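You operate a simulated robot arm through the tools that you are given. There is no shell and no other tool.

You run a simulated robot arm. Do the job below in one go: nothing can be reset, and whatever is moved stays where it is left.

Task
Start the single machine, stop it as soon as it stitches, then finish the towel at 900 stitches a minute.
Fine: leave the speed dial until you have stopped; one press of the red button; wait till the run ends.

The check looks at the end state, three seconds after you hand in, the way a careful person would. Anything else that was tipped, shoved, dropped, spilled or broken makes it a failure. Flat cloth is picked up by pressing the open fingertips on it (5 to 10 N) and closing them slowly along it; thin cloth reads only 2 to 8 mm in the jaws.

Robot
A 7-joint arm with a two-finger parallel gripper, fixed in place. Base frame: the origin is on the floor under the middle of its stand, x ahead of it, y to its left, z up. Readings come in cm, rad, newtons and seconds.
It reaches about 105.8 cm from its shoulder. Its first joint turns from -2.897 to 2.897 rad. Payload 4.4 kg.
Tool frame: the origin (TCP) lies between the finger pads and is the grasp point; the fingertips stand 2.3 cm ahead of it; z points along the fingers, y is the line along which they close. The gripper opens to 9.4 cm. The fingers are 3.8 cm wide and 1 cm thick; the gripper's body (5.4 by 9.6 cm) begins 3.9 cm behind the TCP.
Orientation is that of the tool frame in the base frame, as a unit quaternion [w, x, y, z]. With the fingers straight down and closing along the base's y, the tool's x points along the base's -x, its y along +y and its z along -z.

Tools
- The arm moves only by the tool drive_tool. Its argument "motion" is a list of rows, each a list of 7 numbers: the shift along the tool's x, y, z in units of 150 mm (1.0 is 150 mm), then the turn, a rotation vector about the tool's x, y, z in units of 180 degrees (1.0 is 180 degrees), then the finger opening in cm, from 0 to 9.4. In form: [[x, y, z, rx, ry, rz, claw], ...]. A call has 1 to 20 rows; each row is the pose to reach, as a shift and turn from the pose commanded when the call began, along the tool's axes at that moment. A call with a number of a shift or a turn outside -1 to 1 is refused whole. Each row takes 0.2 s and may step no farther than 5 cm and 0.15 rad from the row before; otherwise, or with a gripper value out of range, the whole call is refused. Where a pose cannot be reached the arm comes as near as it can. A force on the tool above 50 N (or 10 N above the force at the start of the call, whichever is more), or a blocked arm, ends the call early, and 0.2 s more pass. The fingers move at their own pace (about 10.8 cm/s each) and stop on an object; they squeeze with about 29 N. The grip force told is the motor's: it shows also when the fingers shut on nothing. Time passes only in rows, and 0.2 s behind the last, so rows that repeat a pose let the fingers close. It gives the time, the measured TCP pose, the force on the tool (base axes), the opening and the grip force at its end, in the units of the frame above (readings bear some noise), with the torque about the TCP (base axes, N m) and any sound that the robot's microphone picked up.
- Cameras (640 x 400 px; columns grow to the right, rows downward): "scene" is fixed at [21.95, 64.21, 170.05]; the picture's right is [-0.50, -0.86, 0.00], its down [-0.52, 0.30, -0.80] and it looks along [0.69, -0.40, -0.60] (base axes); focal length 255 px, centre (320, 200). "wrist" rides on the gripper at [8.6, 1.6, -7.4] in the tool frame; the picture's right is [-0.18, 0.98, 0.00], its down [-0.58, -0.11, -0.81] and it looks along [-0.79, -0.15, 0.59] (tool axes); focal length 243 px, centre (320, 200). There is no depth. A picture from a camera that has moved, and an enlarged one, comes with that camera's place and axes in the base frame and with its lens. The place of the scene camera against the robot may be out by one fixed shift of up to 1.2 cm in any direction.
- camera(camera): a new picture of that camera. It takes no simulated time.
- zoom(camera, box): a new picture of the part [left, top, right, bottom] of that camera's present view, enlarged. It takes no simulated time.
- finish_job(): hands the job in; it is judged then, once.

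Places have to be worked out from the pictures, the camera data and where the tool is seen. Open the gripper and draw the arm clear of the work before you hand the job in, unless the task says otherwise.

The tools are called after "Request:" by a JSON object that holds its "fn" and its "kwargs". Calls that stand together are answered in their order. drive_tool: Moves the arm, as the interface text tells. Its arguments: {"type":"object","properties":{"motion":{"type":"array"}},"required":["motion"]} The other tools are called the same way: camera (camera) takes a picture; zoom (camera, box) takes an enlarged picture of a part of a camera's view; finish_job () hands the job in.

At the start:

```text
time_s: 0.0
tcp_pos: [43.42, 22.5, 142.33]
ee_rot: [0.0, 0.001, 1.0, 0.0]
force: [-0.4, 0.5, 0.8]
moment: [-0.02, 0.03, -0.02]
opening: 9.37
grip_force: 0.1
```

scene: 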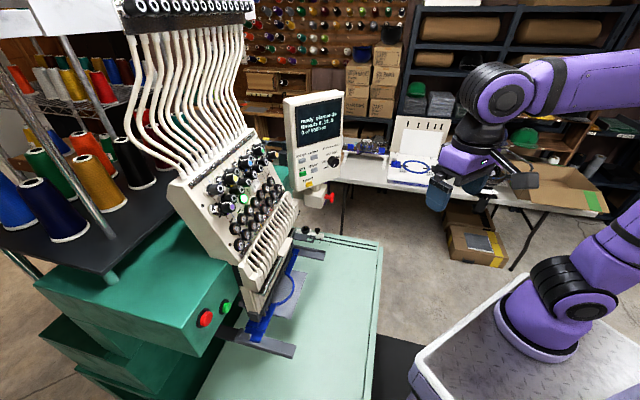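
wrist: 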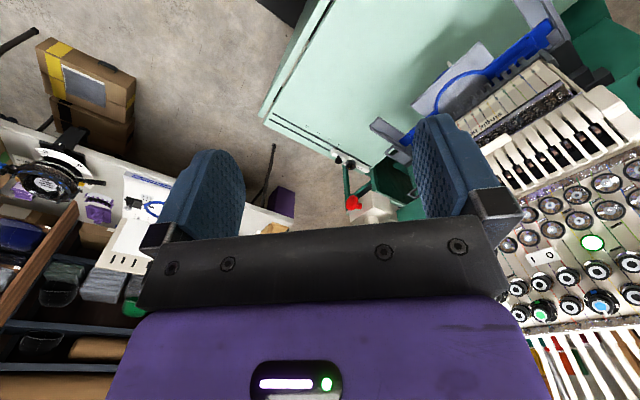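

I'll look at the machine and its control panel more closely before moving anything.

Request:
{"fn": "zoom", "kwargs": {"camera": "scene", "box": [270, 80, 360, 220]}}

Request:
{"fn": "zoom", "kwargs": {"camera": "scene", "box": [180, 220, 340, 360]}}

Request:
{"fn": "zoom", "kwargs": {"camera": "scene", "box": [340, 100, 500, 220]}}

Request:
{"fn": "zoom", "kwargs": {"camera": "scene", "box": [180, 140, 310, 270]}}

```text
2.86 times, centred on (315, 150) of scene
camera zoom: at [21.95, 64.21, 170.05], right [-0.5, -0.86, 0.0], down [-0.52, 0.3, -0.8], along [0.69, -0.4, -0.6], focal length 730 px, centre (334, 343)
```

zoom: 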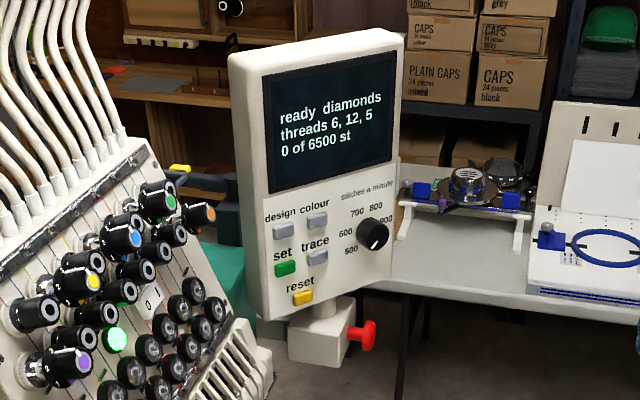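

```text
2.86 times, centred on (260, 290) of scene
camera zoom: at [21.95, 64.21, 170.05], right [-0.5, -0.86, 0.0], down [-0.52, 0.3, -0.8], along [0.69, -0.4, -0.6], focal length 730 px, centre (491, -57)
```

zoom: 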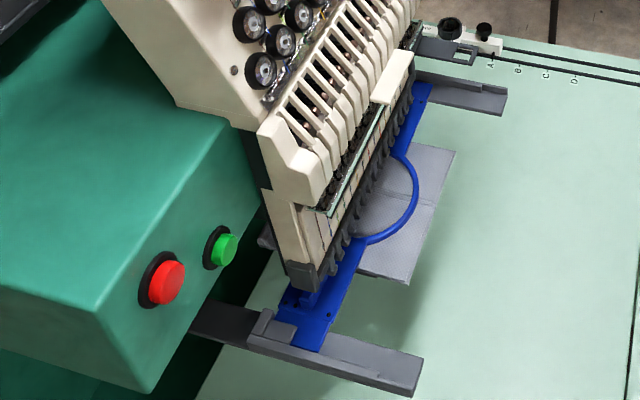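

```text
3.33 times, centred on (420, 160) of scene
camera zoom: at [21.95, 64.21, 170.05], right [-0.5, -0.86, 0.0], down [-0.52, 0.3, -0.8], along [0.69, -0.4, -0.6], focal length 851 px, centre (-13, 333)
```

zoom: 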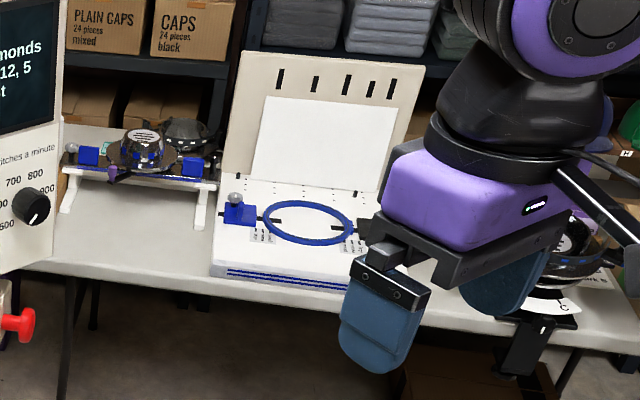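

```text
3.08 times, centred on (245, 205) of scene
camera zoom: at [21.95, 64.21, 170.05], right [-0.5, -0.86, 0.0], down [-0.52, 0.3, -0.8], along [0.69, -0.4, -0.6], focal length 786 px, centre (551, 185)
```

zoom: 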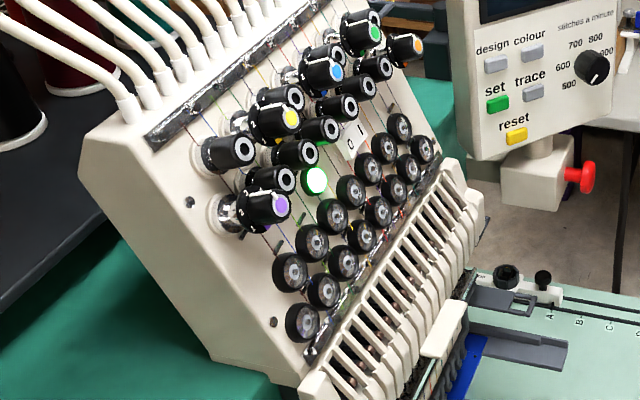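

The panel reads "ready diamonds, threads 6, 12, 5, 0 of 6500 st". The green and red buttons sit on the machine body at the lower left of the scene. I'll turn the wrist towards the machine (about 45° to the left, in place) so I can triangulate the buttons and the dial.

Request:
{"fn": "drive_tool", "kwargs": {"motion": [[0, 0, 0, 0, 0, -0.045, 9.4], [0, 0, 0, 0, 0, -0.09, 9.4], [0, 0, 0, 0, 0, -0.135, 9.4], [0, 0, 0, 0, 0, -0.18, 9.4], [0, 0, 0, 0, 0, -0.22, 9.4], [0, 0, 0, 0, 0, -0.25, 9.4]]}}

Request:
{"fn": "camera", "kwargs": {"camera": "wrist"}}

Request:
{"fn": "zoom", "kwargs": {"camera": "scene", "box": [285, 130, 349, 170]}}

Request:
{"fn": "zoom", "kwargs": {"camera": "scene", "box": [180, 280, 260, 330]}}

```text
time_s: 1.4
tcp_pos: [43.36, 22.52, 142.39]
ee_rot: [0.0, -0.384, 0.923, 0.0]
force: [0.1, 0.8, -0.4]
moment: [0.04, 0.0, -0.02]
opening: 9.41
grip_force: 0.1
```

```text
taken
camera wrist: at [36.15, 17.42, 149.84], right [-0.57, 0.82, 0.0], down [0.49, 0.34, 0.81], along [0.66, 0.46, -0.59], focal length 243 px, centre (320, 200)
```

wrist: 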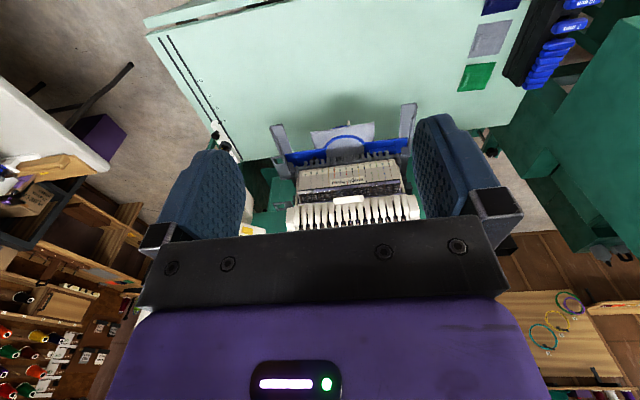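

```text
10.00 times, centred on (317, 150) of scene
camera zoom: at [21.95, 64.21, 170.05], right [-0.5, -0.86, 0.0], down [-0.52, 0.3, -0.8], along [0.69, -0.4, -0.6], focal length 2553 px, centre (350, 700)
```

zoom: 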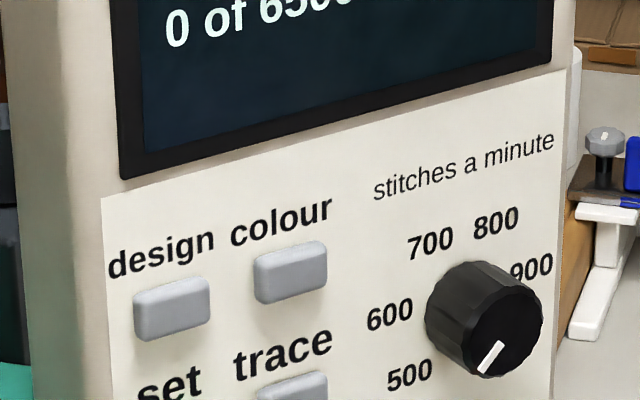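

```text
8.00 times, centred on (220, 305) of scene
camera zoom: at [21.95, 64.21, 170.05], right [-0.5, -0.86, 0.0], down [-0.52, 0.3, -0.8], along [0.69, -0.4, -0.6], focal length 2043 px, centre (1120, -640)
```

zoom: 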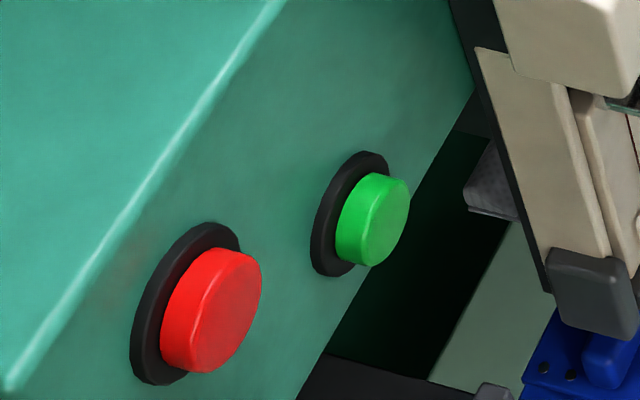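

The machine faces roughly (-0.6, -0.8) in the base frame and its table is about z 81. I'll turn the wrist another 18° to the left so that the buttons show between the fingers.

Request:
{"fn": "drive_tool", "kwargs": {"motion": [[0, 0, 0, 0, 0, -0.04, 9.4], [0, 0, 0, 0, 0, -0.08, 9.4], [0, 0, 0, 0, 0, -0.12, 9.4]]}}

Request:
{"fn": "camera", "kwargs": {"camera": "wrist"}}

```text
time_s: 2.2
tcp_pos: [43.44, 22.43, 142.24]
ee_rot: [0.0, -0.551, 0.835, 0.001]
force: [-0.4, -0.2, 0.2]
moment: [-0.03, -0.02, -0.02]
opening: 9.4
grip_force: 0.0
```

```text
taken
camera wrist: at [38.47, 15.12, 149.77], right [-0.83, 0.56, 0.0], down [0.33, 0.49, 0.81], along [0.45, 0.67, -0.59], focal length 243 px, centre (320, 200)
```

wrist: 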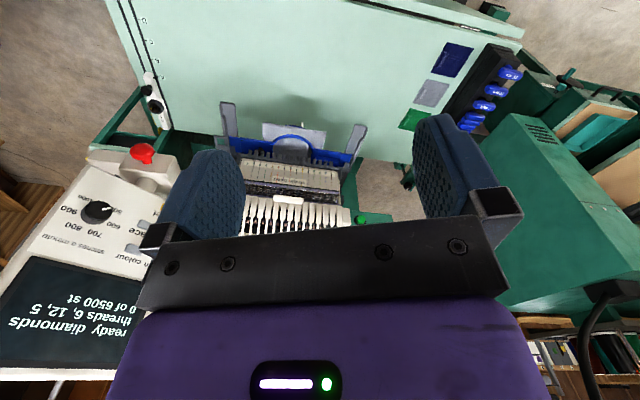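

The panel and the green button are now in view. I'll zoom in on both from here.

Request:
{"fn": "zoom", "kwargs": {"camera": "wrist", "box": [0, 130, 192, 250]}}

Request:
{"fn": "zoom", "kwargs": {"camera": "wrist", "box": [330, 180, 426, 240]}}

Request:
{"fn": "zoom", "kwargs": {"camera": "wrist", "box": [210, 90, 402, 210]}}

Request:
{"fn": "camera", "kwargs": {"camera": "scene"}}

```text
3.33 times, centred on (96, 190) of wrist
camera zoom: at [38.47, 15.12, 149.77], right [-0.83, 0.56, 0.0], down [0.33, 0.49, 0.81], along [0.45, 0.67, -0.59], focal length 809 px, centre (1067, 233)
```

zoom: 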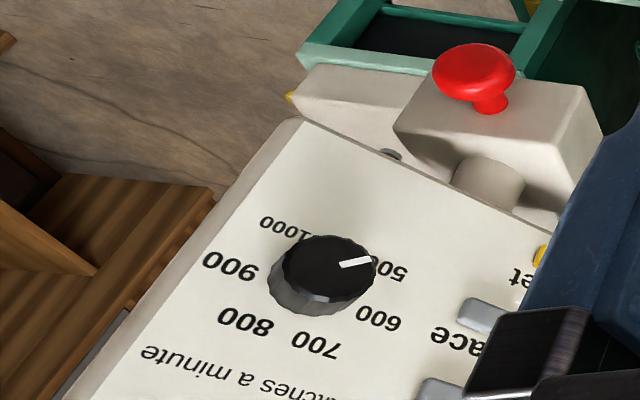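

```text
6.67 times, centred on (378, 210) of wrist
camera zoom: at [38.47, 15.12, 149.77], right [-0.83, 0.56, 0.0], down [0.33, 0.49, 0.81], along [0.45, 0.67, -0.59], focal length 1618 px, centre (-67, 133)
```

zoom: 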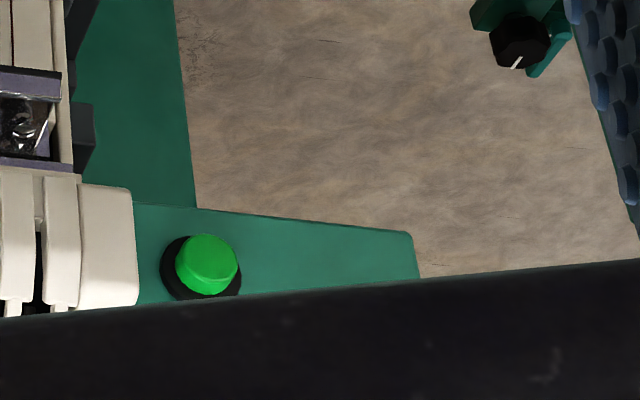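

```text
3.33 times, centred on (306, 150) of wrist
camera zoom: at [38.47, 15.12, 149.77], right [-0.83, 0.56, 0.0], down [0.33, 0.49, 0.81], along [0.45, 0.67, -0.59], focal length 809 px, centre (367, 367)
```

zoom: 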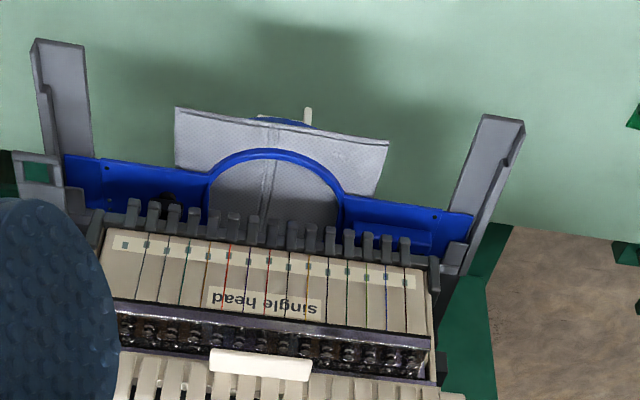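

```text
taken
```

scene: 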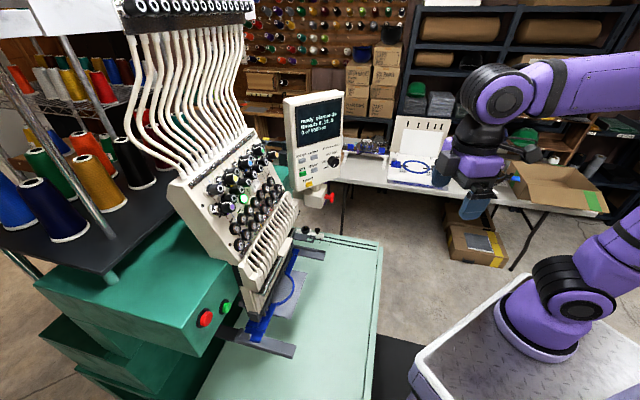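

Triangulated so far: dial cap ≈ (84.3, 22.1, 128.8), green button ≈ (59.8, 66.3, 115.8), and the red button is higher and further left, near (55, 70, 121). I'll move the wrist left and up in free air for a second, closer look at the two buttons.

Request:
{"fn": "drive_tool", "kwargs": {"motion": [[-0.2, 0.15, -0.06, 0, 0, 0, 9.4], [-0.4, 0.3, -0.12, 0, 0, 0, 9.4], [-0.6, 0.45, -0.19, 0, 0, 0, 9.4]]}}

Request:
{"fn": "drive_tool", "kwargs": {"motion": [[-0.2, 0.15, -0.06, 0, 0, 0, 9.4], [-0.4, 0.3, -0.12, 0, 0, 0, 9.4], [-0.6, 0.45, -0.19, 0, 0, 0, 9.4]]}}

Request:
{"fn": "camera", "kwargs": {"camera": "wrist"}}

Request:
{"fn": "camera", "kwargs": {"camera": "scene"}}

```text
time_s: 3.0
tcp_pos: [40.79, 33.37, 144.87]
ee_rot: [0.0, -0.549, 0.836, 0.0]
force: [0.2, -0.2, 0.4]
moment: [0.03, -0.02, 0.01]
opening: 9.4
grip_force: 0.0
```

```text
time_s: 3.8
tcp_pos: [38.03, 44.49, 148.03]
ee_rot: [0.001, -0.549, 0.836, 0.0]
force: [0.6, -0.9, 1.1]
moment: [0.07, -0.02, 0.02]
opening: 9.39
grip_force: 0.1
```

```text
taken
camera wrist: at [33.05, 37.09, 155.45], right [-0.83, 0.56, 0.0], down [0.33, 0.49, 0.81], along [0.45, 0.67, -0.59], focal length 243 px, centre (320, 200)
```

wrist: 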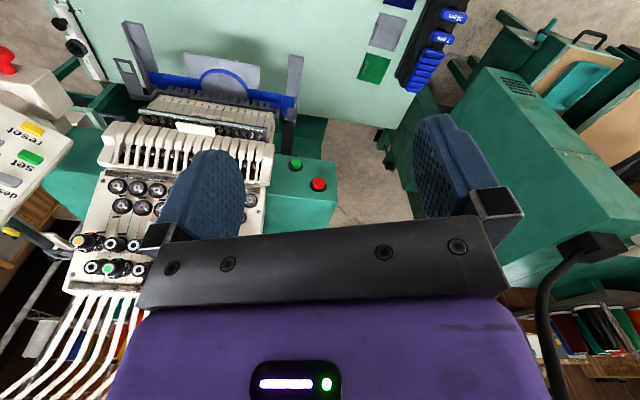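

```text
taken
```

scene: 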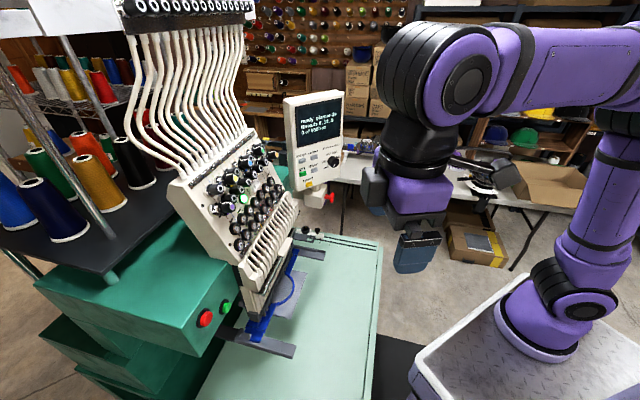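

Both buttons are now clear between the fingers. I'll zoom in to get exact pixel positions and to see how the head stands beside them.

Request:
{"fn": "zoom", "kwargs": {"camera": "wrist", "box": [230, 110, 374, 200]}}

Request:
{"fn": "zoom", "kwargs": {"camera": "wrist", "box": [0, 50, 160, 150]}}

```text
4.44 times, centred on (302, 155) of wrist
camera zoom: at [33.05, 37.09, 155.45], right [-0.83, 0.56, 0.0], down [0.33, 0.49, 0.81], along [0.45, 0.67, -0.59], focal length 1078 px, centre (400, 400)
```

zoom: 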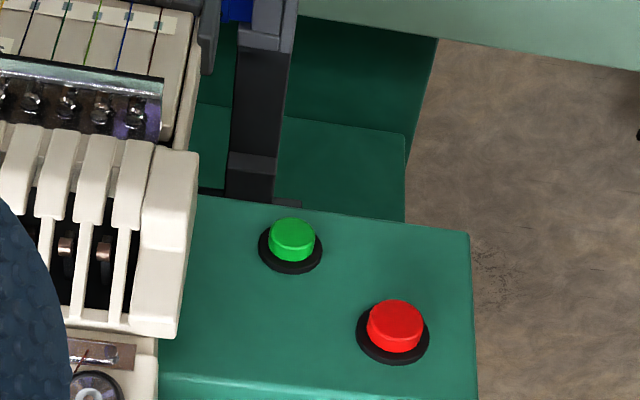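

```text
4.00 times, centred on (80, 100) of wrist
camera zoom: at [33.05, 37.09, 155.45], right [-0.83, 0.56, 0.0], down [0.33, 0.49, 0.81], along [0.45, 0.67, -0.59], focal length 970 px, centre (1280, 600)
```

zoom: 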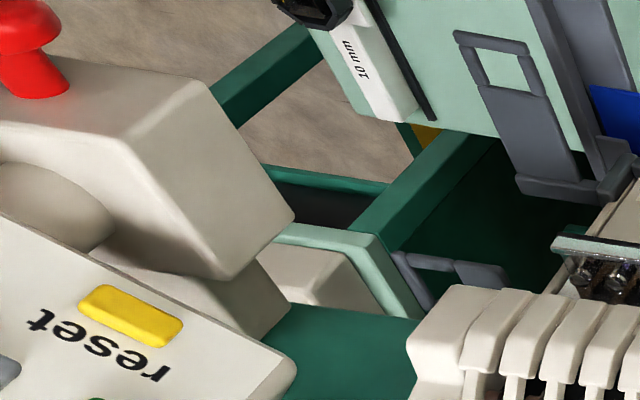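

Triangulated positions are green (60.2, 67.1, 115.6) and red (56.3, 71.1, 120.4). Both are on a vertical face square to azimuth 45°, with the head's left side about 5 cm to the right of green. I'll yaw the tool to azimuth ~30°, closing the fingers, then pitch it forward to about 15° below horizontal out here in free space.

Request:
{"fn": "drive_tool", "kwargs": {"motion": [[0, 0, 0, 0, 0, 0.041, 6], [0, 0, 0, 0, 0, 0.082, 3], [0, 0, 0, 0, 0, 0.123, 0], [0, 0, 0, 0, 0, 0.164, 0], [0, 0, 0, 0, 0, 0.203, 0]]}}

Request:
{"fn": "drive_tool", "kwargs": {"motion": [[0, 0, 0, 0, -0.046, 0, 0], [0, 0, 0, 0, -0.092, 0, 0], [0, 0, 0, 0, -0.138, 0, 0], [0, 0, 0, 0, -0.184, 0, 0], [0, 0, 0, 0, -0.23, 0, 0], [0, 0, 0, 0, -0.276, 0, 0], [0, 0, 0, 0, -0.322, 0, 0], [0, 0, 0, 0, -0.37, 0, 0], [0, 0, 0, 0, -0.417, 0, 0]]}}

Request:
{"fn": "camera", "kwargs": {"camera": "scene"}}

Request:
{"fn": "camera", "kwargs": {"camera": "wrist"}}

```text
time_s: 5.0
tcp_pos: [38.09, 44.46, 148.05]
ee_rot: [0.0, -0.259, 0.966, 0.0]
force: [0.0, -0.8, -0.3]
moment: [-0.01, 0.01, 0.03]
opening: 0.01
grip_force: 29.1
```

```text
time_s: 7.0
tcp_pos: [38.29, 44.3, 148.17]
ee_rot: [0.589, -0.204, 0.766, 0.158]
force: [0.9, -0.9, -0.8]
moment: [-0.01, -0.04, 0.01]
opening: 0.0
grip_force: 28.7
```

```text
taken
```

scene: 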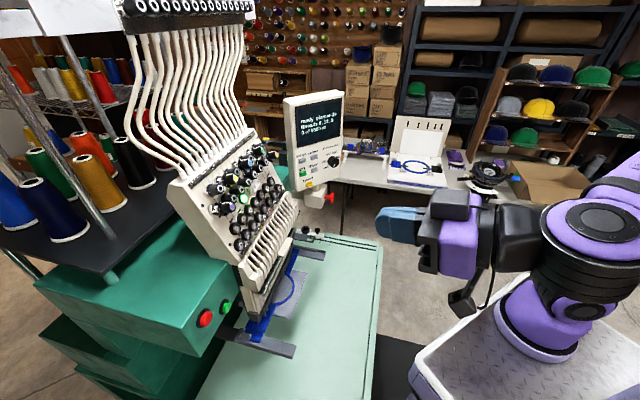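

```text
taken
camera wrist: at [29.3, 41.03, 141.69], right [-0.45, 0.87, 0.18], down [-0.49, -0.41, 0.77], along [0.75, 0.26, 0.61], focal length 243 px, centre (320, 200)
```

wrist: 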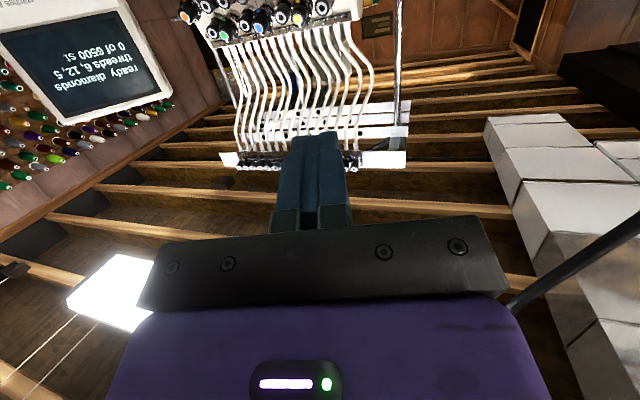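

The pitch worked: the tool's z now points along (0.84, 0.48, -0.26) and the space is free. I'll move two thirds of the way towards a hover in front of the green button, then look.

Request:
{"fn": "drive_tool", "kwargs": {"motion": [[0.132, 0.049, 0.169, 0, 0, 0, 0], [0.264, 0.098, 0.338, 0, 0, 0, 0], [0.395, 0.148, 0.507, 0, 0, 0, 0], [0.527, 0.197, 0.676, 0, 0, 0, 0]]}}

Request:
{"fn": "drive_tool", "kwargs": {"motion": [[0.132, 0.049, 0.169, 0, 0, 0, 0], [0.264, 0.098, 0.338, 0, 0, 0, 0], [0.395, 0.148, 0.507, 0, 0, 0, 0], [0.527, 0.197, 0.676, 0, 0, 0, 0]]}}

Request:
{"fn": "camera", "kwargs": {"camera": "scene"}}

Request:
{"fn": "camera", "kwargs": {"camera": "wrist"}}

```text
time_s: 8.0
tcp_pos: [43.53, 50.8, 137.71]
ee_rot: [0.588, -0.206, 0.766, 0.159]
force: [-0.4, -0.7, 0.5]
moment: [-0.02, 0.04, 0.02]
opening: 0.0
grip_force: 29.5
```

```text
time_s: 9.0
tcp_pos: [48.4, 57.25, 127.56]
ee_rot: [0.589, -0.206, 0.765, 0.159]
force: [-0.3, -1.0, 0.7]
moment: [-0.01, 0.0, 0.04]
opening: 0.01
grip_force: 29.0
```

```text
taken
```

scene: 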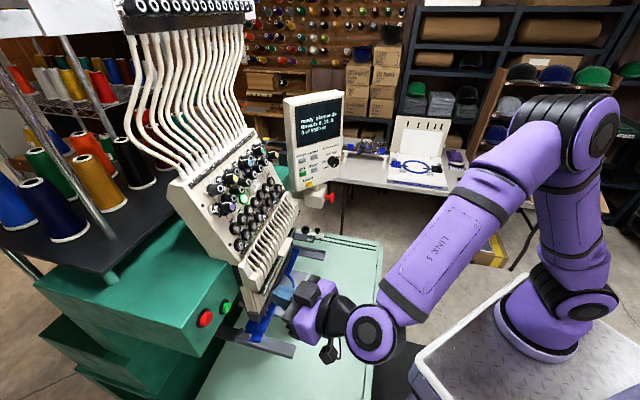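

```text
taken
camera wrist: at [39.46, 53.88, 121.25], right [-0.45, 0.87, 0.18], down [-0.49, -0.41, 0.77], along [0.75, 0.26, 0.61], focal length 243 px, centre (320, 200)
```

wrist: 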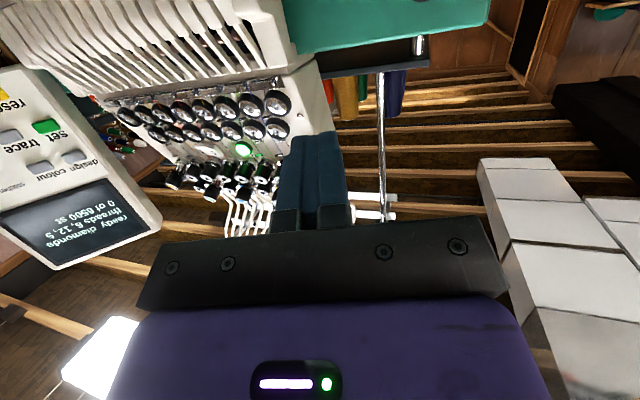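

The path is clear and the display stays visible. I'll move on to the hover, about 5 cm short of the green button.

Request:
{"fn": "drive_tool", "kwargs": {"motion": [[0.128, 0.044, 0.174, 0, 0, 0, 0], [0.255, 0.088, 0.348, 0, 0, 0, 0], [0.383, 0.133, 0.522, 0, 0, 0, 0], [0.51, 0.177, 0.695, 0, 0, 0, 0]]}}

Request:
{"fn": "zoom", "kwargs": {"camera": "scene", "box": [170, 260, 330, 360]}}

Request:
{"fn": "camera", "kwargs": {"camera": "wrist"}}

```text
time_s: 10.0
tcp_pos: [54.21, 63.35, 117.68]
ee_rot: [0.589, -0.206, 0.765, 0.159]
force: [-0.4, -0.2, 0.3]
moment: [0.05, 0.02, -0.02]
opening: 0.0
grip_force: 29.0
```

```text
4.00 times, centred on (250, 310) of scene
camera zoom: at [21.95, 64.21, 170.05], right [-0.5, -0.86, 0.0], down [-0.52, 0.3, -0.8], along [0.69, -0.4, -0.6], focal length 1021 px, centre (600, -240)
```

zoom: 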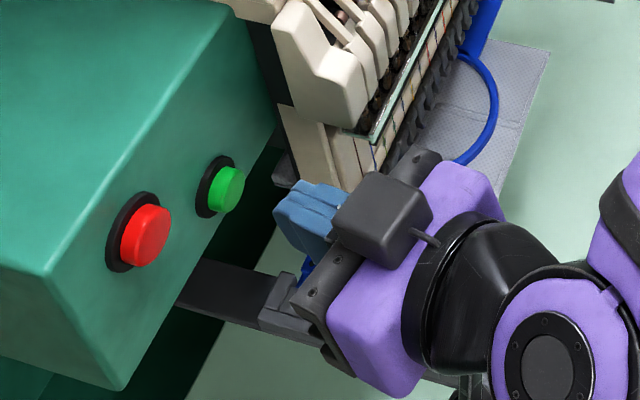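

```text
taken
camera wrist: at [45.31, 60.2, 111.34], right [-0.45, 0.87, 0.18], down [-0.49, -0.41, 0.77], along [0.75, 0.26, 0.61], focal length 243 px, centre (320, 200)
```

wrist: 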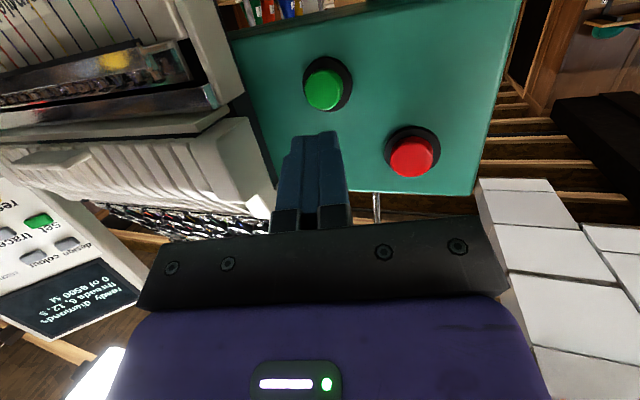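

The fingertips line up with the green button: predicted pixel (321, 93), seen at (323, 90). I'll advance to about half a centimetre short of it.

Request:
{"fn": "drive_tool", "kwargs": {"motion": [[0.006, 0.01, 0.12, 0, 0, 0, 0], [0.013, 0.022, 0.22, 0, 0, 0, 0], [0.013, 0.022, 0.3, 0, 0, 0, 0]]}}

Request:
{"fn": "camera", "kwargs": {"camera": "wrist"}}

Request:
{"fn": "zoom", "kwargs": {"camera": "scene", "box": [170, 260, 330, 360]}}

```text
time_s: 10.8
tcp_pos: [57.87, 66.06, 116.23]
ee_rot: [0.589, -0.206, 0.765, 0.159]
force: [-1.6, -0.9, 1.5]
moment: [-0.01, -0.06, 0.0]
opening: 0.0
grip_force: 28.9
```

```text
taken
camera wrist: at [48.73, 62.73, 109.75], right [-0.45, 0.87, 0.18], down [-0.49, -0.41, 0.77], along [0.75, 0.26, 0.61], focal length 243 px, centre (320, 200)
```

wrist: 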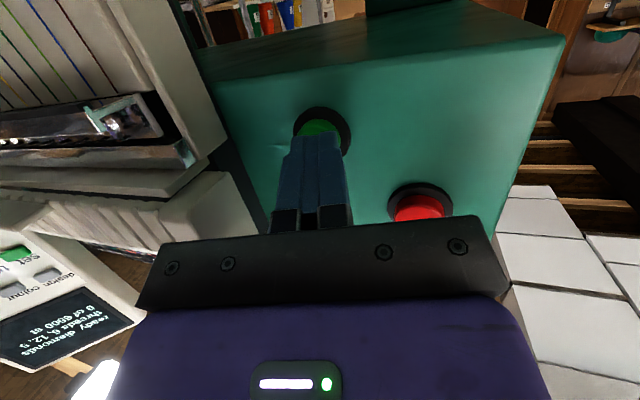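

```text
4.00 times, centred on (250, 310) of scene
camera zoom: at [21.95, 64.21, 170.05], right [-0.5, -0.86, 0.0], down [-0.52, 0.3, -0.8], along [0.69, -0.4, -0.6], focal length 1021 px, centre (600, -240)
```

zoom: 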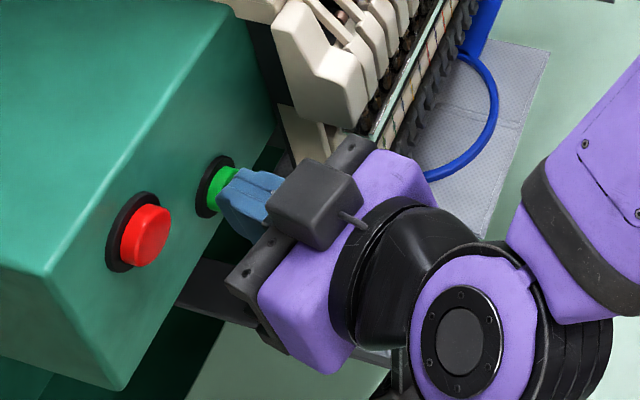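

The fingertips are touching the cap lightly (about 2 N) and the display still says ready. I'll press in small steps, watching force and sound.

Request:
{"fn": "drive_tool", "kwargs": {"motion": [[0, 0, 0.015, 0, 0, 0, 0], [0, 0, 0.03, 0, 0, 0, 0]]}}

Request:
{"fn": "camera", "kwargs": {"camera": "wrist"}}

Request:
{"fn": "zoom", "kwargs": {"camera": "scene", "box": [270, 90, 366, 150]}}

```text
time_s: 11.4
tcp_pos: [58.0, 66.48, 116.05]
ee_rot: [0.588, -0.206, 0.766, 0.159]
force: [-8.1, -4.1, 5.2]
moment: [0.1, -0.1, 0.05]
opening: 0.0
grip_force: 28.7
heard: click
```

```text
taken
camera wrist: at [49.05, 63.01, 109.71], right [-0.45, 0.87, 0.18], down [-0.49, -0.41, 0.77], along [0.75, 0.26, 0.61], focal length 243 px, centre (320, 200)
```

wrist: 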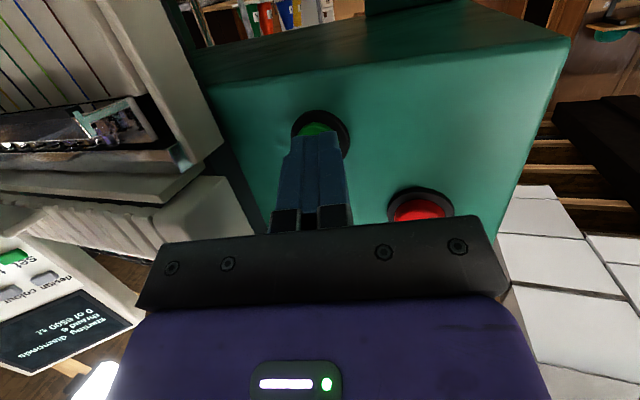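

```text
6.67 times, centred on (318, 120) of scene
camera zoom: at [21.95, 64.21, 170.05], right [-0.5, -0.86, 0.0], down [-0.52, 0.3, -0.8], along [0.69, -0.4, -0.6], focal length 1702 px, centre (333, 733)
```

zoom: 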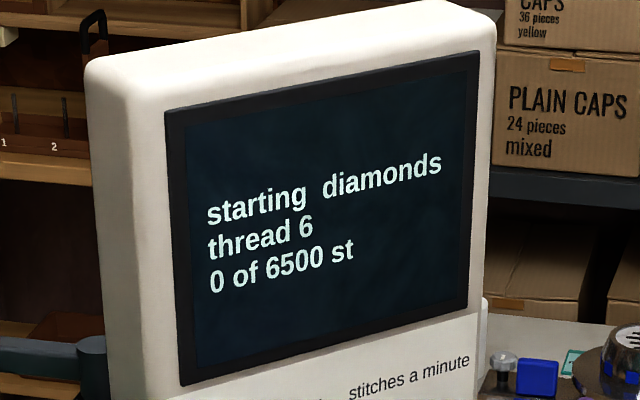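

A click was heard and the display says "starting diamonds, thread 6, 0 of 6500". I'll back off and go straight to a hover in front of the red button.

Request:
{"fn": "drive_tool", "kwargs": {"motion": [[0, 0, -0.2, 0, 0, 0, 0], [-0.14, 0.18, -0.25, 0, 0, 0, 0], [-0.285, 0.361, -0.275, 0, 0, 0, 0]]}}

Request:
{"fn": "camera", "kwargs": {"camera": "wrist"}}

Request:
{"fn": "zoom", "kwargs": {"camera": "scene", "box": [270, 90, 366, 150]}}

Request:
{"fn": "zoom", "kwargs": {"camera": "scene", "box": [170, 260, 330, 360]}}

```text
time_s: 12.2
tcp_pos: [53.05, 69.36, 121.2]
ee_rot: [0.588, -0.206, 0.766, 0.158]
force: [0.8, -0.4, 0.4]
moment: [-0.03, 0.02, 0.04]
opening: 0.0
grip_force: 29.1
```

```text
taken
camera wrist: at [44.08, 66.02, 114.75], right [-0.45, 0.87, 0.18], down [-0.49, -0.41, 0.77], along [0.75, 0.26, 0.61], focal length 243 px, centre (320, 200)
```

wrist: 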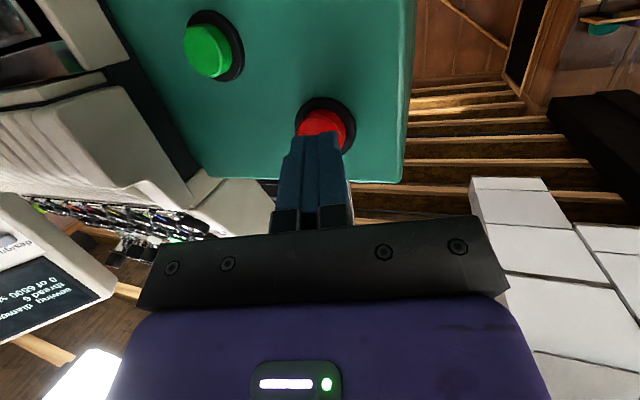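

```text
6.67 times, centred on (318, 120) of scene
camera zoom: at [21.95, 64.21, 170.05], right [-0.5, -0.86, 0.0], down [-0.52, 0.3, -0.8], along [0.69, -0.4, -0.6], focal length 1702 px, centre (333, 733)
```

zoom: 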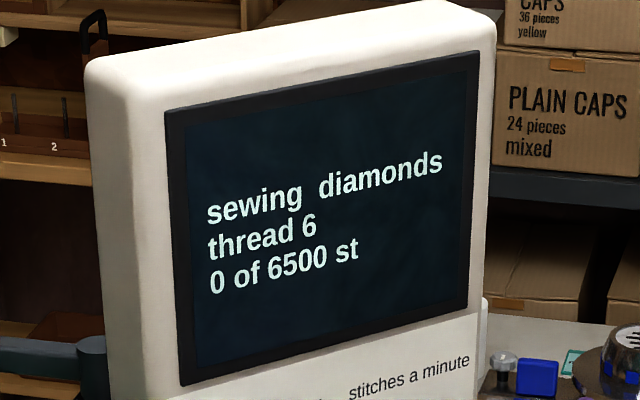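

```text
4.00 times, centred on (250, 310) of scene
camera zoom: at [21.95, 64.21, 170.05], right [-0.5, -0.86, 0.0], down [-0.52, 0.3, -0.8], along [0.69, -0.4, -0.6], focal length 1021 px, centre (600, -240)
```

zoom: 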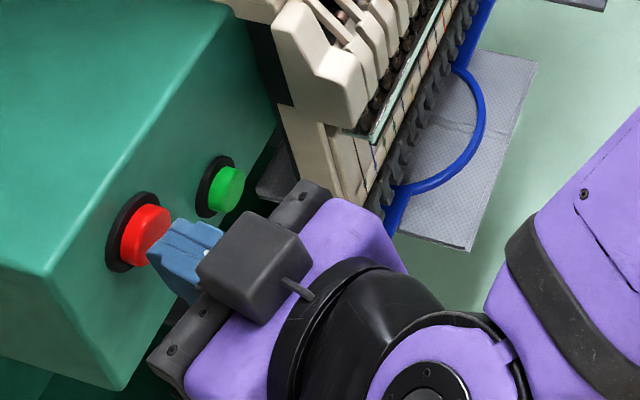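

The display now says "sewing" with the count at 0. I'll close most of the gap to the red button without touching it, then check that the count has begun.

Request:
{"fn": "drive_tool", "kwargs": {"motion": [[0, 0.012, 0.04, 0, 0, 0, 0]]}}

Request:
{"fn": "zoom", "kwargs": {"camera": "scene", "box": [270, 90, 366, 150]}}

Request:
{"fn": "camera", "kwargs": {"camera": "wrist"}}

```text
time_s: 12.6
tcp_pos: [53.27, 69.84, 121.09]
ee_rot: [0.589, -0.205, 0.766, 0.157]
force: [0.2, 0.2, 0.1]
moment: [-0.01, 0.01, -0.01]
opening: 0.0
grip_force: 29.5
```

```text
6.67 times, centred on (318, 120) of scene
camera zoom: at [21.95, 64.21, 170.05], right [-0.5, -0.86, 0.0], down [-0.52, 0.3, -0.8], along [0.69, -0.4, -0.6], focal length 1702 px, centre (333, 733)
```

zoom: 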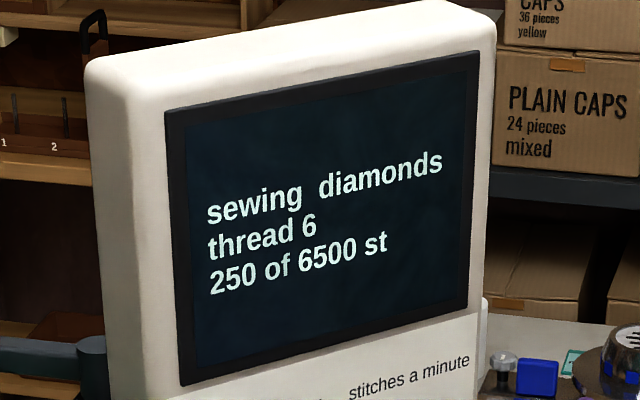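

```text
taken
camera wrist: at [44.39, 66.53, 114.62], right [-0.45, 0.87, 0.18], down [-0.49, -0.41, 0.77], along [0.75, 0.26, 0.61], focal length 243 px, centre (320, 200)
```

wrist: 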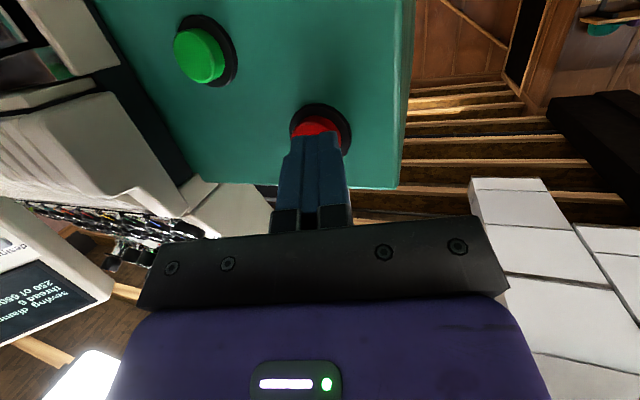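

The count is 250, so it is stitching. I'll press the red button now in one continuous push.

Request:
{"fn": "drive_tool", "kwargs": {"motion": [[0, 0, 0.04, 0, 0, 0, 0], [0, 0, 0.072, 0, 0, 0, 0]]}}

Request:
{"fn": "zoom", "kwargs": {"camera": "scene", "box": [270, 90, 366, 150]}}

Request:
{"fn": "camera", "kwargs": {"camera": "wrist"}}

```text
time_s: 13.2
tcp_pos: [53.95, 70.43, 120.9]
ee_rot: [0.588, -0.207, 0.766, 0.16]
force: [-14.6, -13.0, 7.9]
moment: [0.22, -0.18, -0.06]
opening: 0.03
grip_force: 29.1
heard: click
```

```text
6.67 times, centred on (318, 120) of scene
camera zoom: at [21.95, 64.21, 170.05], right [-0.5, -0.86, 0.0], down [-0.52, 0.3, -0.8], along [0.69, -0.4, -0.6], focal length 1702 px, centre (333, 733)
```

zoom: 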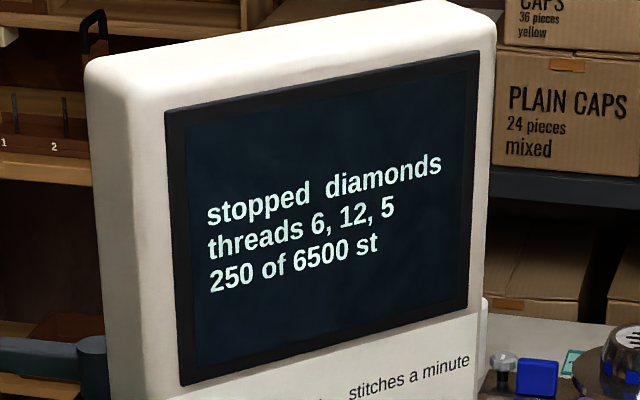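

```text
taken
camera wrist: at [45.03, 67.1, 114.51], right [-0.45, 0.87, 0.18], down [-0.49, -0.41, 0.77], along [0.74, 0.26, 0.61], focal length 243 px, centre (320, 200)
```

wrist: 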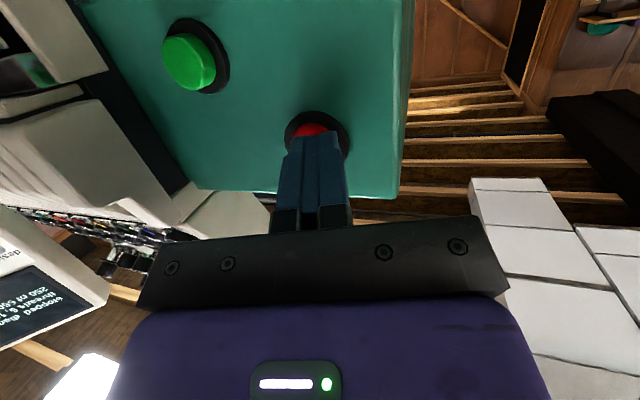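

The machine stopped at 250 of 6500 after one click. I'll back straight off the red button before turning to the dial.

Request:
{"fn": "drive_tool", "kwargs": {"motion": [[0, 0, -0.2, 0, 0, 0, 0], [0, 0, -0.45, 0, 0, 0, 0], [0, 0, -0.7, 0, 0, 0, 0], [0, 0, -0.95, 0, 0, 0, 0]]}}

Request:
{"fn": "drive_tool", "kwargs": {"motion": [[0, 0, 0, 0, -0.042, 0, 0], [0, 0, 0, 0, -0.083, 0, 0]]}}

Request:
{"fn": "drive_tool", "kwargs": {"motion": [[0, 0, 0, 0.042, 0, 0, 0], [0, 0, 0, 0.084, 0, 0, 0], [0, 0, 0, 0.126, 0, 0, 0], [0, 0, 0, 0.167, 0, 0, 0]]}}

Request:
{"fn": "camera", "kwargs": {"camera": "scene"}}

Request:
{"fn": "camera", "kwargs": {"camera": "wrist"}}

```text
time_s: 14.2
tcp_pos: [42.6, 63.54, 124.44]
ee_rot: [0.588, -0.206, 0.766, 0.158]
force: [1.1, 0.3, 0.2]
moment: [0.01, -0.04, 0.0]
opening: 0.0
grip_force: 28.3
```

```text
time_s: 14.8
tcp_pos: [42.5, 63.6, 124.56]
ee_rot: [0.683, -0.183, 0.683, 0.183]
force: [-0.3, 0.8, -0.1]
moment: [0.01, 0.01, 0.0]
opening: 0.0
grip_force: 28.5
```

```text
time_s: 15.8
tcp_pos: [42.5, 63.45, 124.47]
ee_rot: [0.707, 0.001, 0.707, 0.0]
force: [0.2, -0.4, -0.1]
moment: [-0.02, -0.01, 0.04]
opening: 0.0
grip_force: 29.3
```

```text
taken
```

scene: 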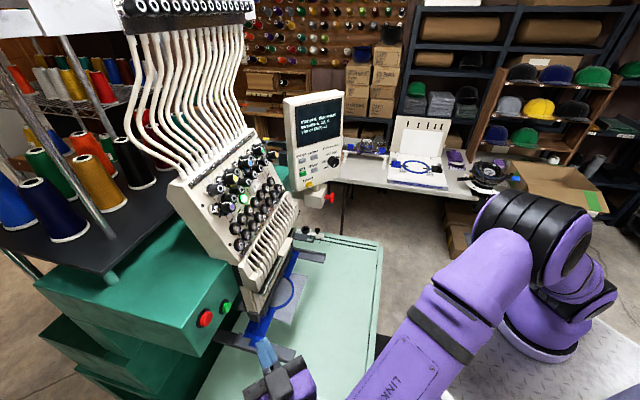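

```text
taken
camera wrist: at [34.97, 65.08, 115.79], right [0.0, 0.98, 0.18], down [-0.81, -0.11, 0.58], along [0.59, -0.15, 0.79], focal length 243 px, centre (320, 200)
```

wrist: 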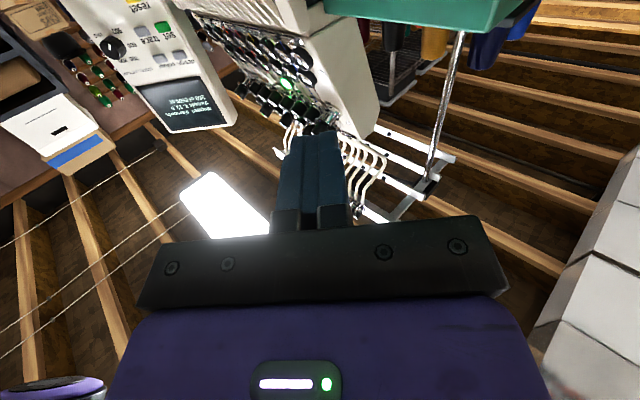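

The fingers now point straight at +x and the space around is clear. I'll move across in front of the machine towards the panel dial, staying well short of the head.

Request:
{"fn": "drive_tool", "kwargs": {"motion": [[-0.02, -0.228, 0.133, 0, 0, 0, 0], [-0.04, -0.456, 0.266, 0, 0, 0, 0], [-0.06, -0.684, 0.4, 0, 0, 0, 0], [-0.08, -0.913, 0.533, 0, 0, 0, 0]]}}

Request:
{"fn": "drive_tool", "kwargs": {"motion": [[-0.02, -0.228, 0.133, 0, 0, 0, 0], [-0.04, -0.456, 0.266, 0, 0, 0, 0], [-0.06, -0.684, 0.4, 0, 0, 0, 0], [-0.08, -0.913, 0.533, 0, 0, 0, 0]]}}

Request:
{"fn": "camera", "kwargs": {"camera": "wrist"}}

Request:
{"fn": "camera", "kwargs": {"camera": "scene"}}

```text
time_s: 16.8
tcp_pos: [50.46, 49.96, 125.5]
ee_rot: [0.707, -0.001, 0.707, 0.001]
force: [-1.2, 0.9, 0.2]
moment: [0.04, -0.03, -0.03]
opening: 0.01
grip_force: 28.4
```

```text
time_s: 17.8
tcp_pos: [58.56, 36.34, 127.0]
ee_rot: [0.707, -0.001, 0.707, 0.0]
force: [0.2, 0.2, 0.8]
moment: [0.0, 0.0, 0.0]
opening: 0.0
grip_force: 29.0
```

```text
taken
camera wrist: at [50.98, 37.92, 118.37], right [0.0, 0.98, 0.18], down [-0.81, -0.11, 0.58], along [0.59, -0.15, 0.79], focal length 243 px, centre (320, 200)
```

wrist: 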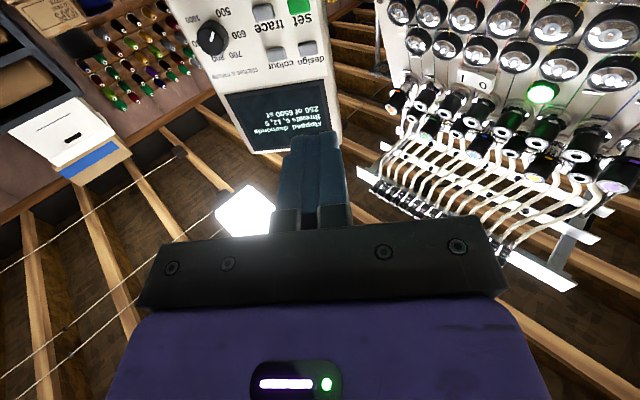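

```text
taken
```

scene: 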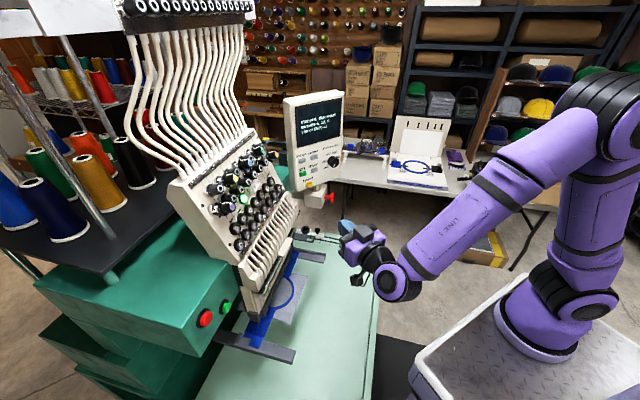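

The panel faces the robot squarely. I'll move to a standoff about 17 cm in front of the dial, on its axis.

Request:
{"fn": "drive_tool", "kwargs": {"motion": [[-0.02, -0.232, 0.1, 0, 0, 0, 0], [-0.04, -0.464, 0.2, 0, 0, 0, 0], [-0.06, -0.696, 0.3, 0, 0, 0, 0], [-0.08, -0.927, 0.4, 0, 0, 0, 0]]}}

Request:
{"fn": "camera", "kwargs": {"camera": "wrist"}}

Request:
{"fn": "zoom", "kwargs": {"camera": "wrist", "box": [220, 0, 420, 125]}}

Request:
{"fn": "zoom", "kwargs": {"camera": "scene", "box": [270, 90, 398, 250]}}

```text
time_s: 18.8
tcp_pos: [64.41, 22.43, 128.45]
ee_rot: [0.707, 0.0, 0.707, 0.0]
force: [-0.4, 0.5, -0.7]
moment: [0.02, -0.03, -0.04]
opening: 0.0
grip_force: 28.5
```

```text
taken
camera wrist: at [56.88, 23.98, 119.69], right [0.0, 0.98, 0.18], down [-0.81, -0.11, 0.58], along [0.59, -0.15, 0.79], focal length 243 px, centre (320, 200)
```

wrist: 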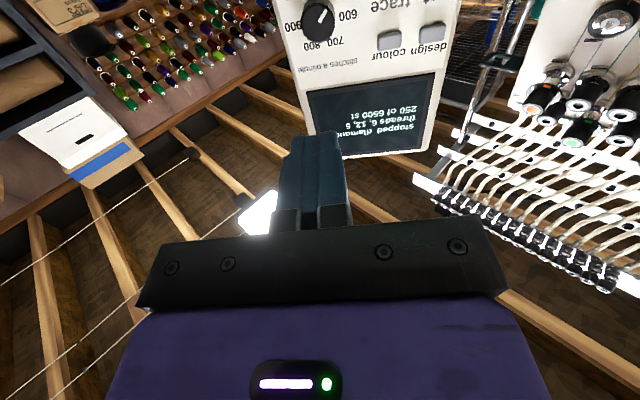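

```text
3.20 times, centred on (320, 62) of wrist
camera zoom: at [56.88, 23.98, 119.69], right [0.0, 0.98, 0.18], down [-0.81, -0.11, 0.58], along [0.59, -0.15, 0.79], focal length 776 px, centre (320, 640)
```

zoom: 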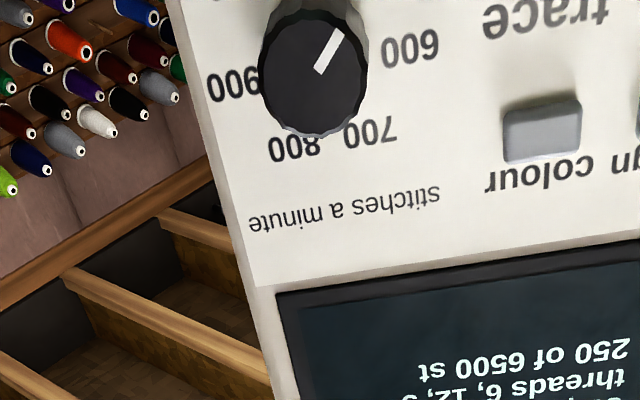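

```text
2.50 times, centred on (334, 170) of scene
camera zoom: at [21.95, 64.21, 170.05], right [-0.5, -0.86, 0.0], down [-0.52, 0.3, -0.8], along [0.69, -0.4, -0.6], focal length 638 px, centre (285, 275)
```

zoom: 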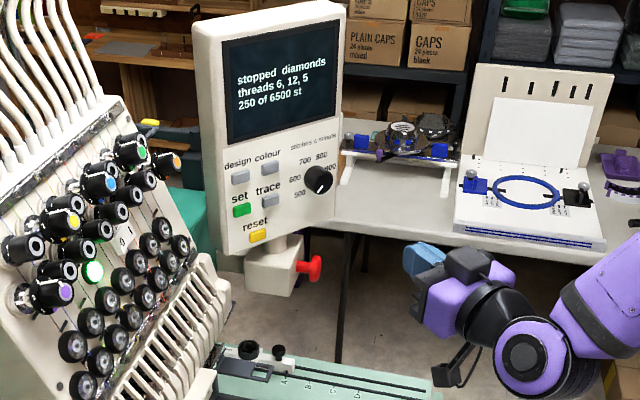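

The dial axis works out at y ≈ 22.3, z ≈ 128.4, with the cap front at x ≈ 84.9 and the panel at x ≈ 87.5. The labels are 54° apart, so 500 to 900 is 216° clockwise. I'll test the wrist's roll range here in free air before gripping, rolling -108° first and opening the fingers.

Request:
{"fn": "drive_tool", "kwargs": {"motion": [[0, 0, 0, 0, 0, -0.046, 2], [0, 0, 0, 0, 0, -0.092, 4], [0, 0, 0, 0, 0, -0.138, 6], [0, 0, 0, 0, 0, -0.184, 6.5], [0, 0, 0, 0, 0, -0.23, 6.5], [0, 0, 0, 0, 0, -0.276, 6.5], [0, 0, 0, 0, 0, -0.322, 6.5], [0, 0, 0, 0, 0, -0.368, 6.5], [0, 0, 0, 0, 0, -0.414, 6.5], [0, 0, 0, 0, 0, -0.46, 6.5], [0, 0, 0, 0, 0, -0.506, 6.5], [0, 0, 0, 0, 0, -0.552, 6.5], [0, 0, 0, 0, 0, -0.6, 6.5]]}}

Request:
{"fn": "camera", "kwargs": {"camera": "wrist"}}

Request:
{"fn": "camera", "kwargs": {"camera": "scene"}}

```text
time_s: 21.6
tcp_pos: [64.45, 22.4, 127.98]
ee_rot: [-0.417, 0.572, -0.415, 0.572]
force: [-0.2, 0.0, -0.5]
moment: [-0.01, -0.01, -0.03]
opening: 6.5
grip_force: 0.0
```

```text
taken
camera wrist: at [56.99, 13.6, 129.16], right [0.0, -0.13, -0.99], down [-0.81, 0.59, -0.08], along [0.59, 0.8, -0.11], focal length 243 px, centre (320, 200)
```

wrist: 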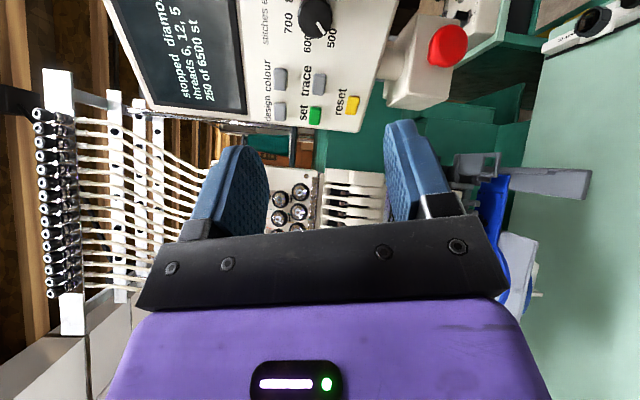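

```text
taken
```

scene: 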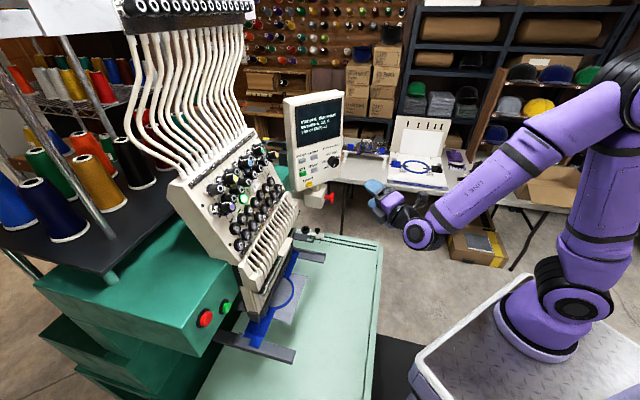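

The -108° roll was reached exactly. So I'll turn the dial in two 108° bites between roll -108° and 0, which is all tested range. I'll zoom in on the dial to refine its centre from this side view.

Request:
{"fn": "zoom", "kwargs": {"camera": "wrist", "box": [240, 0, 400, 100]}}

```text
4.00 times, centred on (320, 50) of wrist
camera zoom: at [56.99, 13.6, 129.16], right [0.0, -0.13, -0.99], down [-0.81, 0.59, -0.08], along [0.59, 0.8, -0.11], focal length 970 px, centre (320, 800)
```

zoom: 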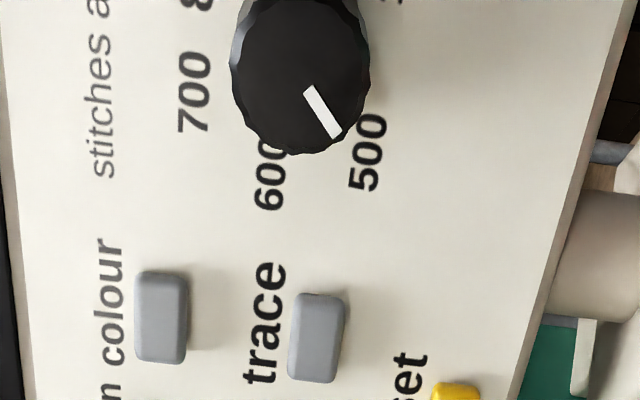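

Refined cap centre ≈ (85.05, 22.2, 128.45), with the pointer on 500. I'll advance along the axis to about 4 cm from the knob with the fingers 6.5 cm open, correcting the small lateral offset.

Request:
{"fn": "drive_tool", "kwargs": {"motion": [[0.01, -0.01, 0.25, 0, 0, 0, 6.5], [0.02, -0.022, 0.5, 0, 0, 0, 6.5], [0.021, -0.022, 0.75, 0, 0, 0, 6.5], [0.021, -0.022, 0.95, 0, 0, 0, 6.5], [0.021, -0.022, 0.95, 0, 0, 0, 6.5], [0.021, -0.022, 0.95, 0, 0, 0, 6.5]]}}

Request:
{"fn": "camera", "kwargs": {"camera": "wrist"}}

Request:
{"fn": "zoom", "kwargs": {"camera": "scene", "box": [270, 90, 430, 190]}}

```text
time_s: 23.0
tcp_pos: [78.75, 22.14, 128.37]
ee_rot: [-0.416, 0.572, -0.416, 0.572]
force: [-0.4, 0.1, -0.9]
moment: [-0.01, -0.01, -0.02]
opening: 6.48
grip_force: 0.0
```

```text
taken
camera wrist: at [71.39, 13.28, 129.56], right [0.0, -0.13, -0.99], down [-0.81, 0.59, -0.08], along [0.59, 0.8, -0.1], focal length 243 px, centre (320, 200)
```

wrist: 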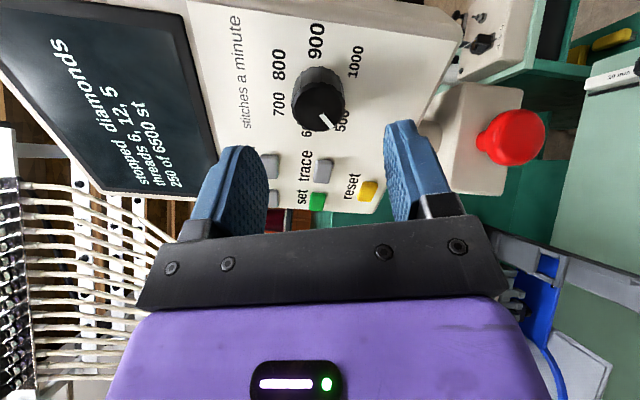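

```text
4.00 times, centred on (350, 140) of scene
camera zoom: at [21.95, 64.21, 170.05], right [-0.5, -0.86, 0.0], down [-0.52, 0.3, -0.8], along [0.69, -0.4, -0.6], focal length 1021 px, centre (200, 440)
```

zoom: 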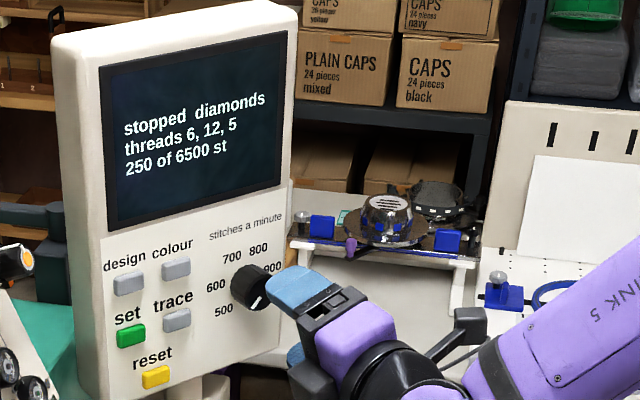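

The knob sits midway between the fingers in view. I'll zoom once more to centre precisely before going in.

Request:
{"fn": "zoom", "kwargs": {"camera": "wrist", "box": [240, 20, 400, 120]}}

```text
4.00 times, centred on (320, 70) of wrist
camera zoom: at [71.39, 13.28, 129.56], right [0.0, -0.13, -0.99], down [-0.81, 0.59, -0.08], along [0.59, 0.8, -0.1], focal length 970 px, centre (320, 720)
```

zoom: 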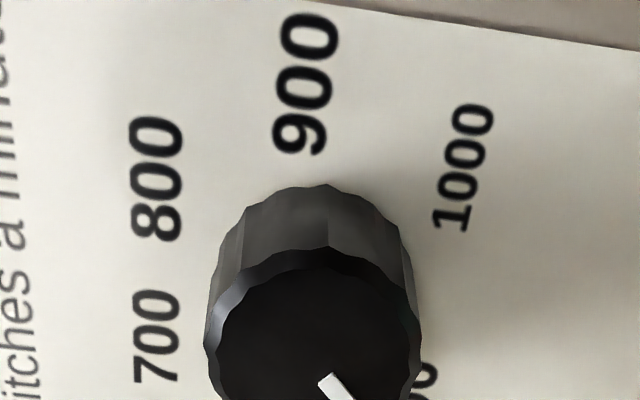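

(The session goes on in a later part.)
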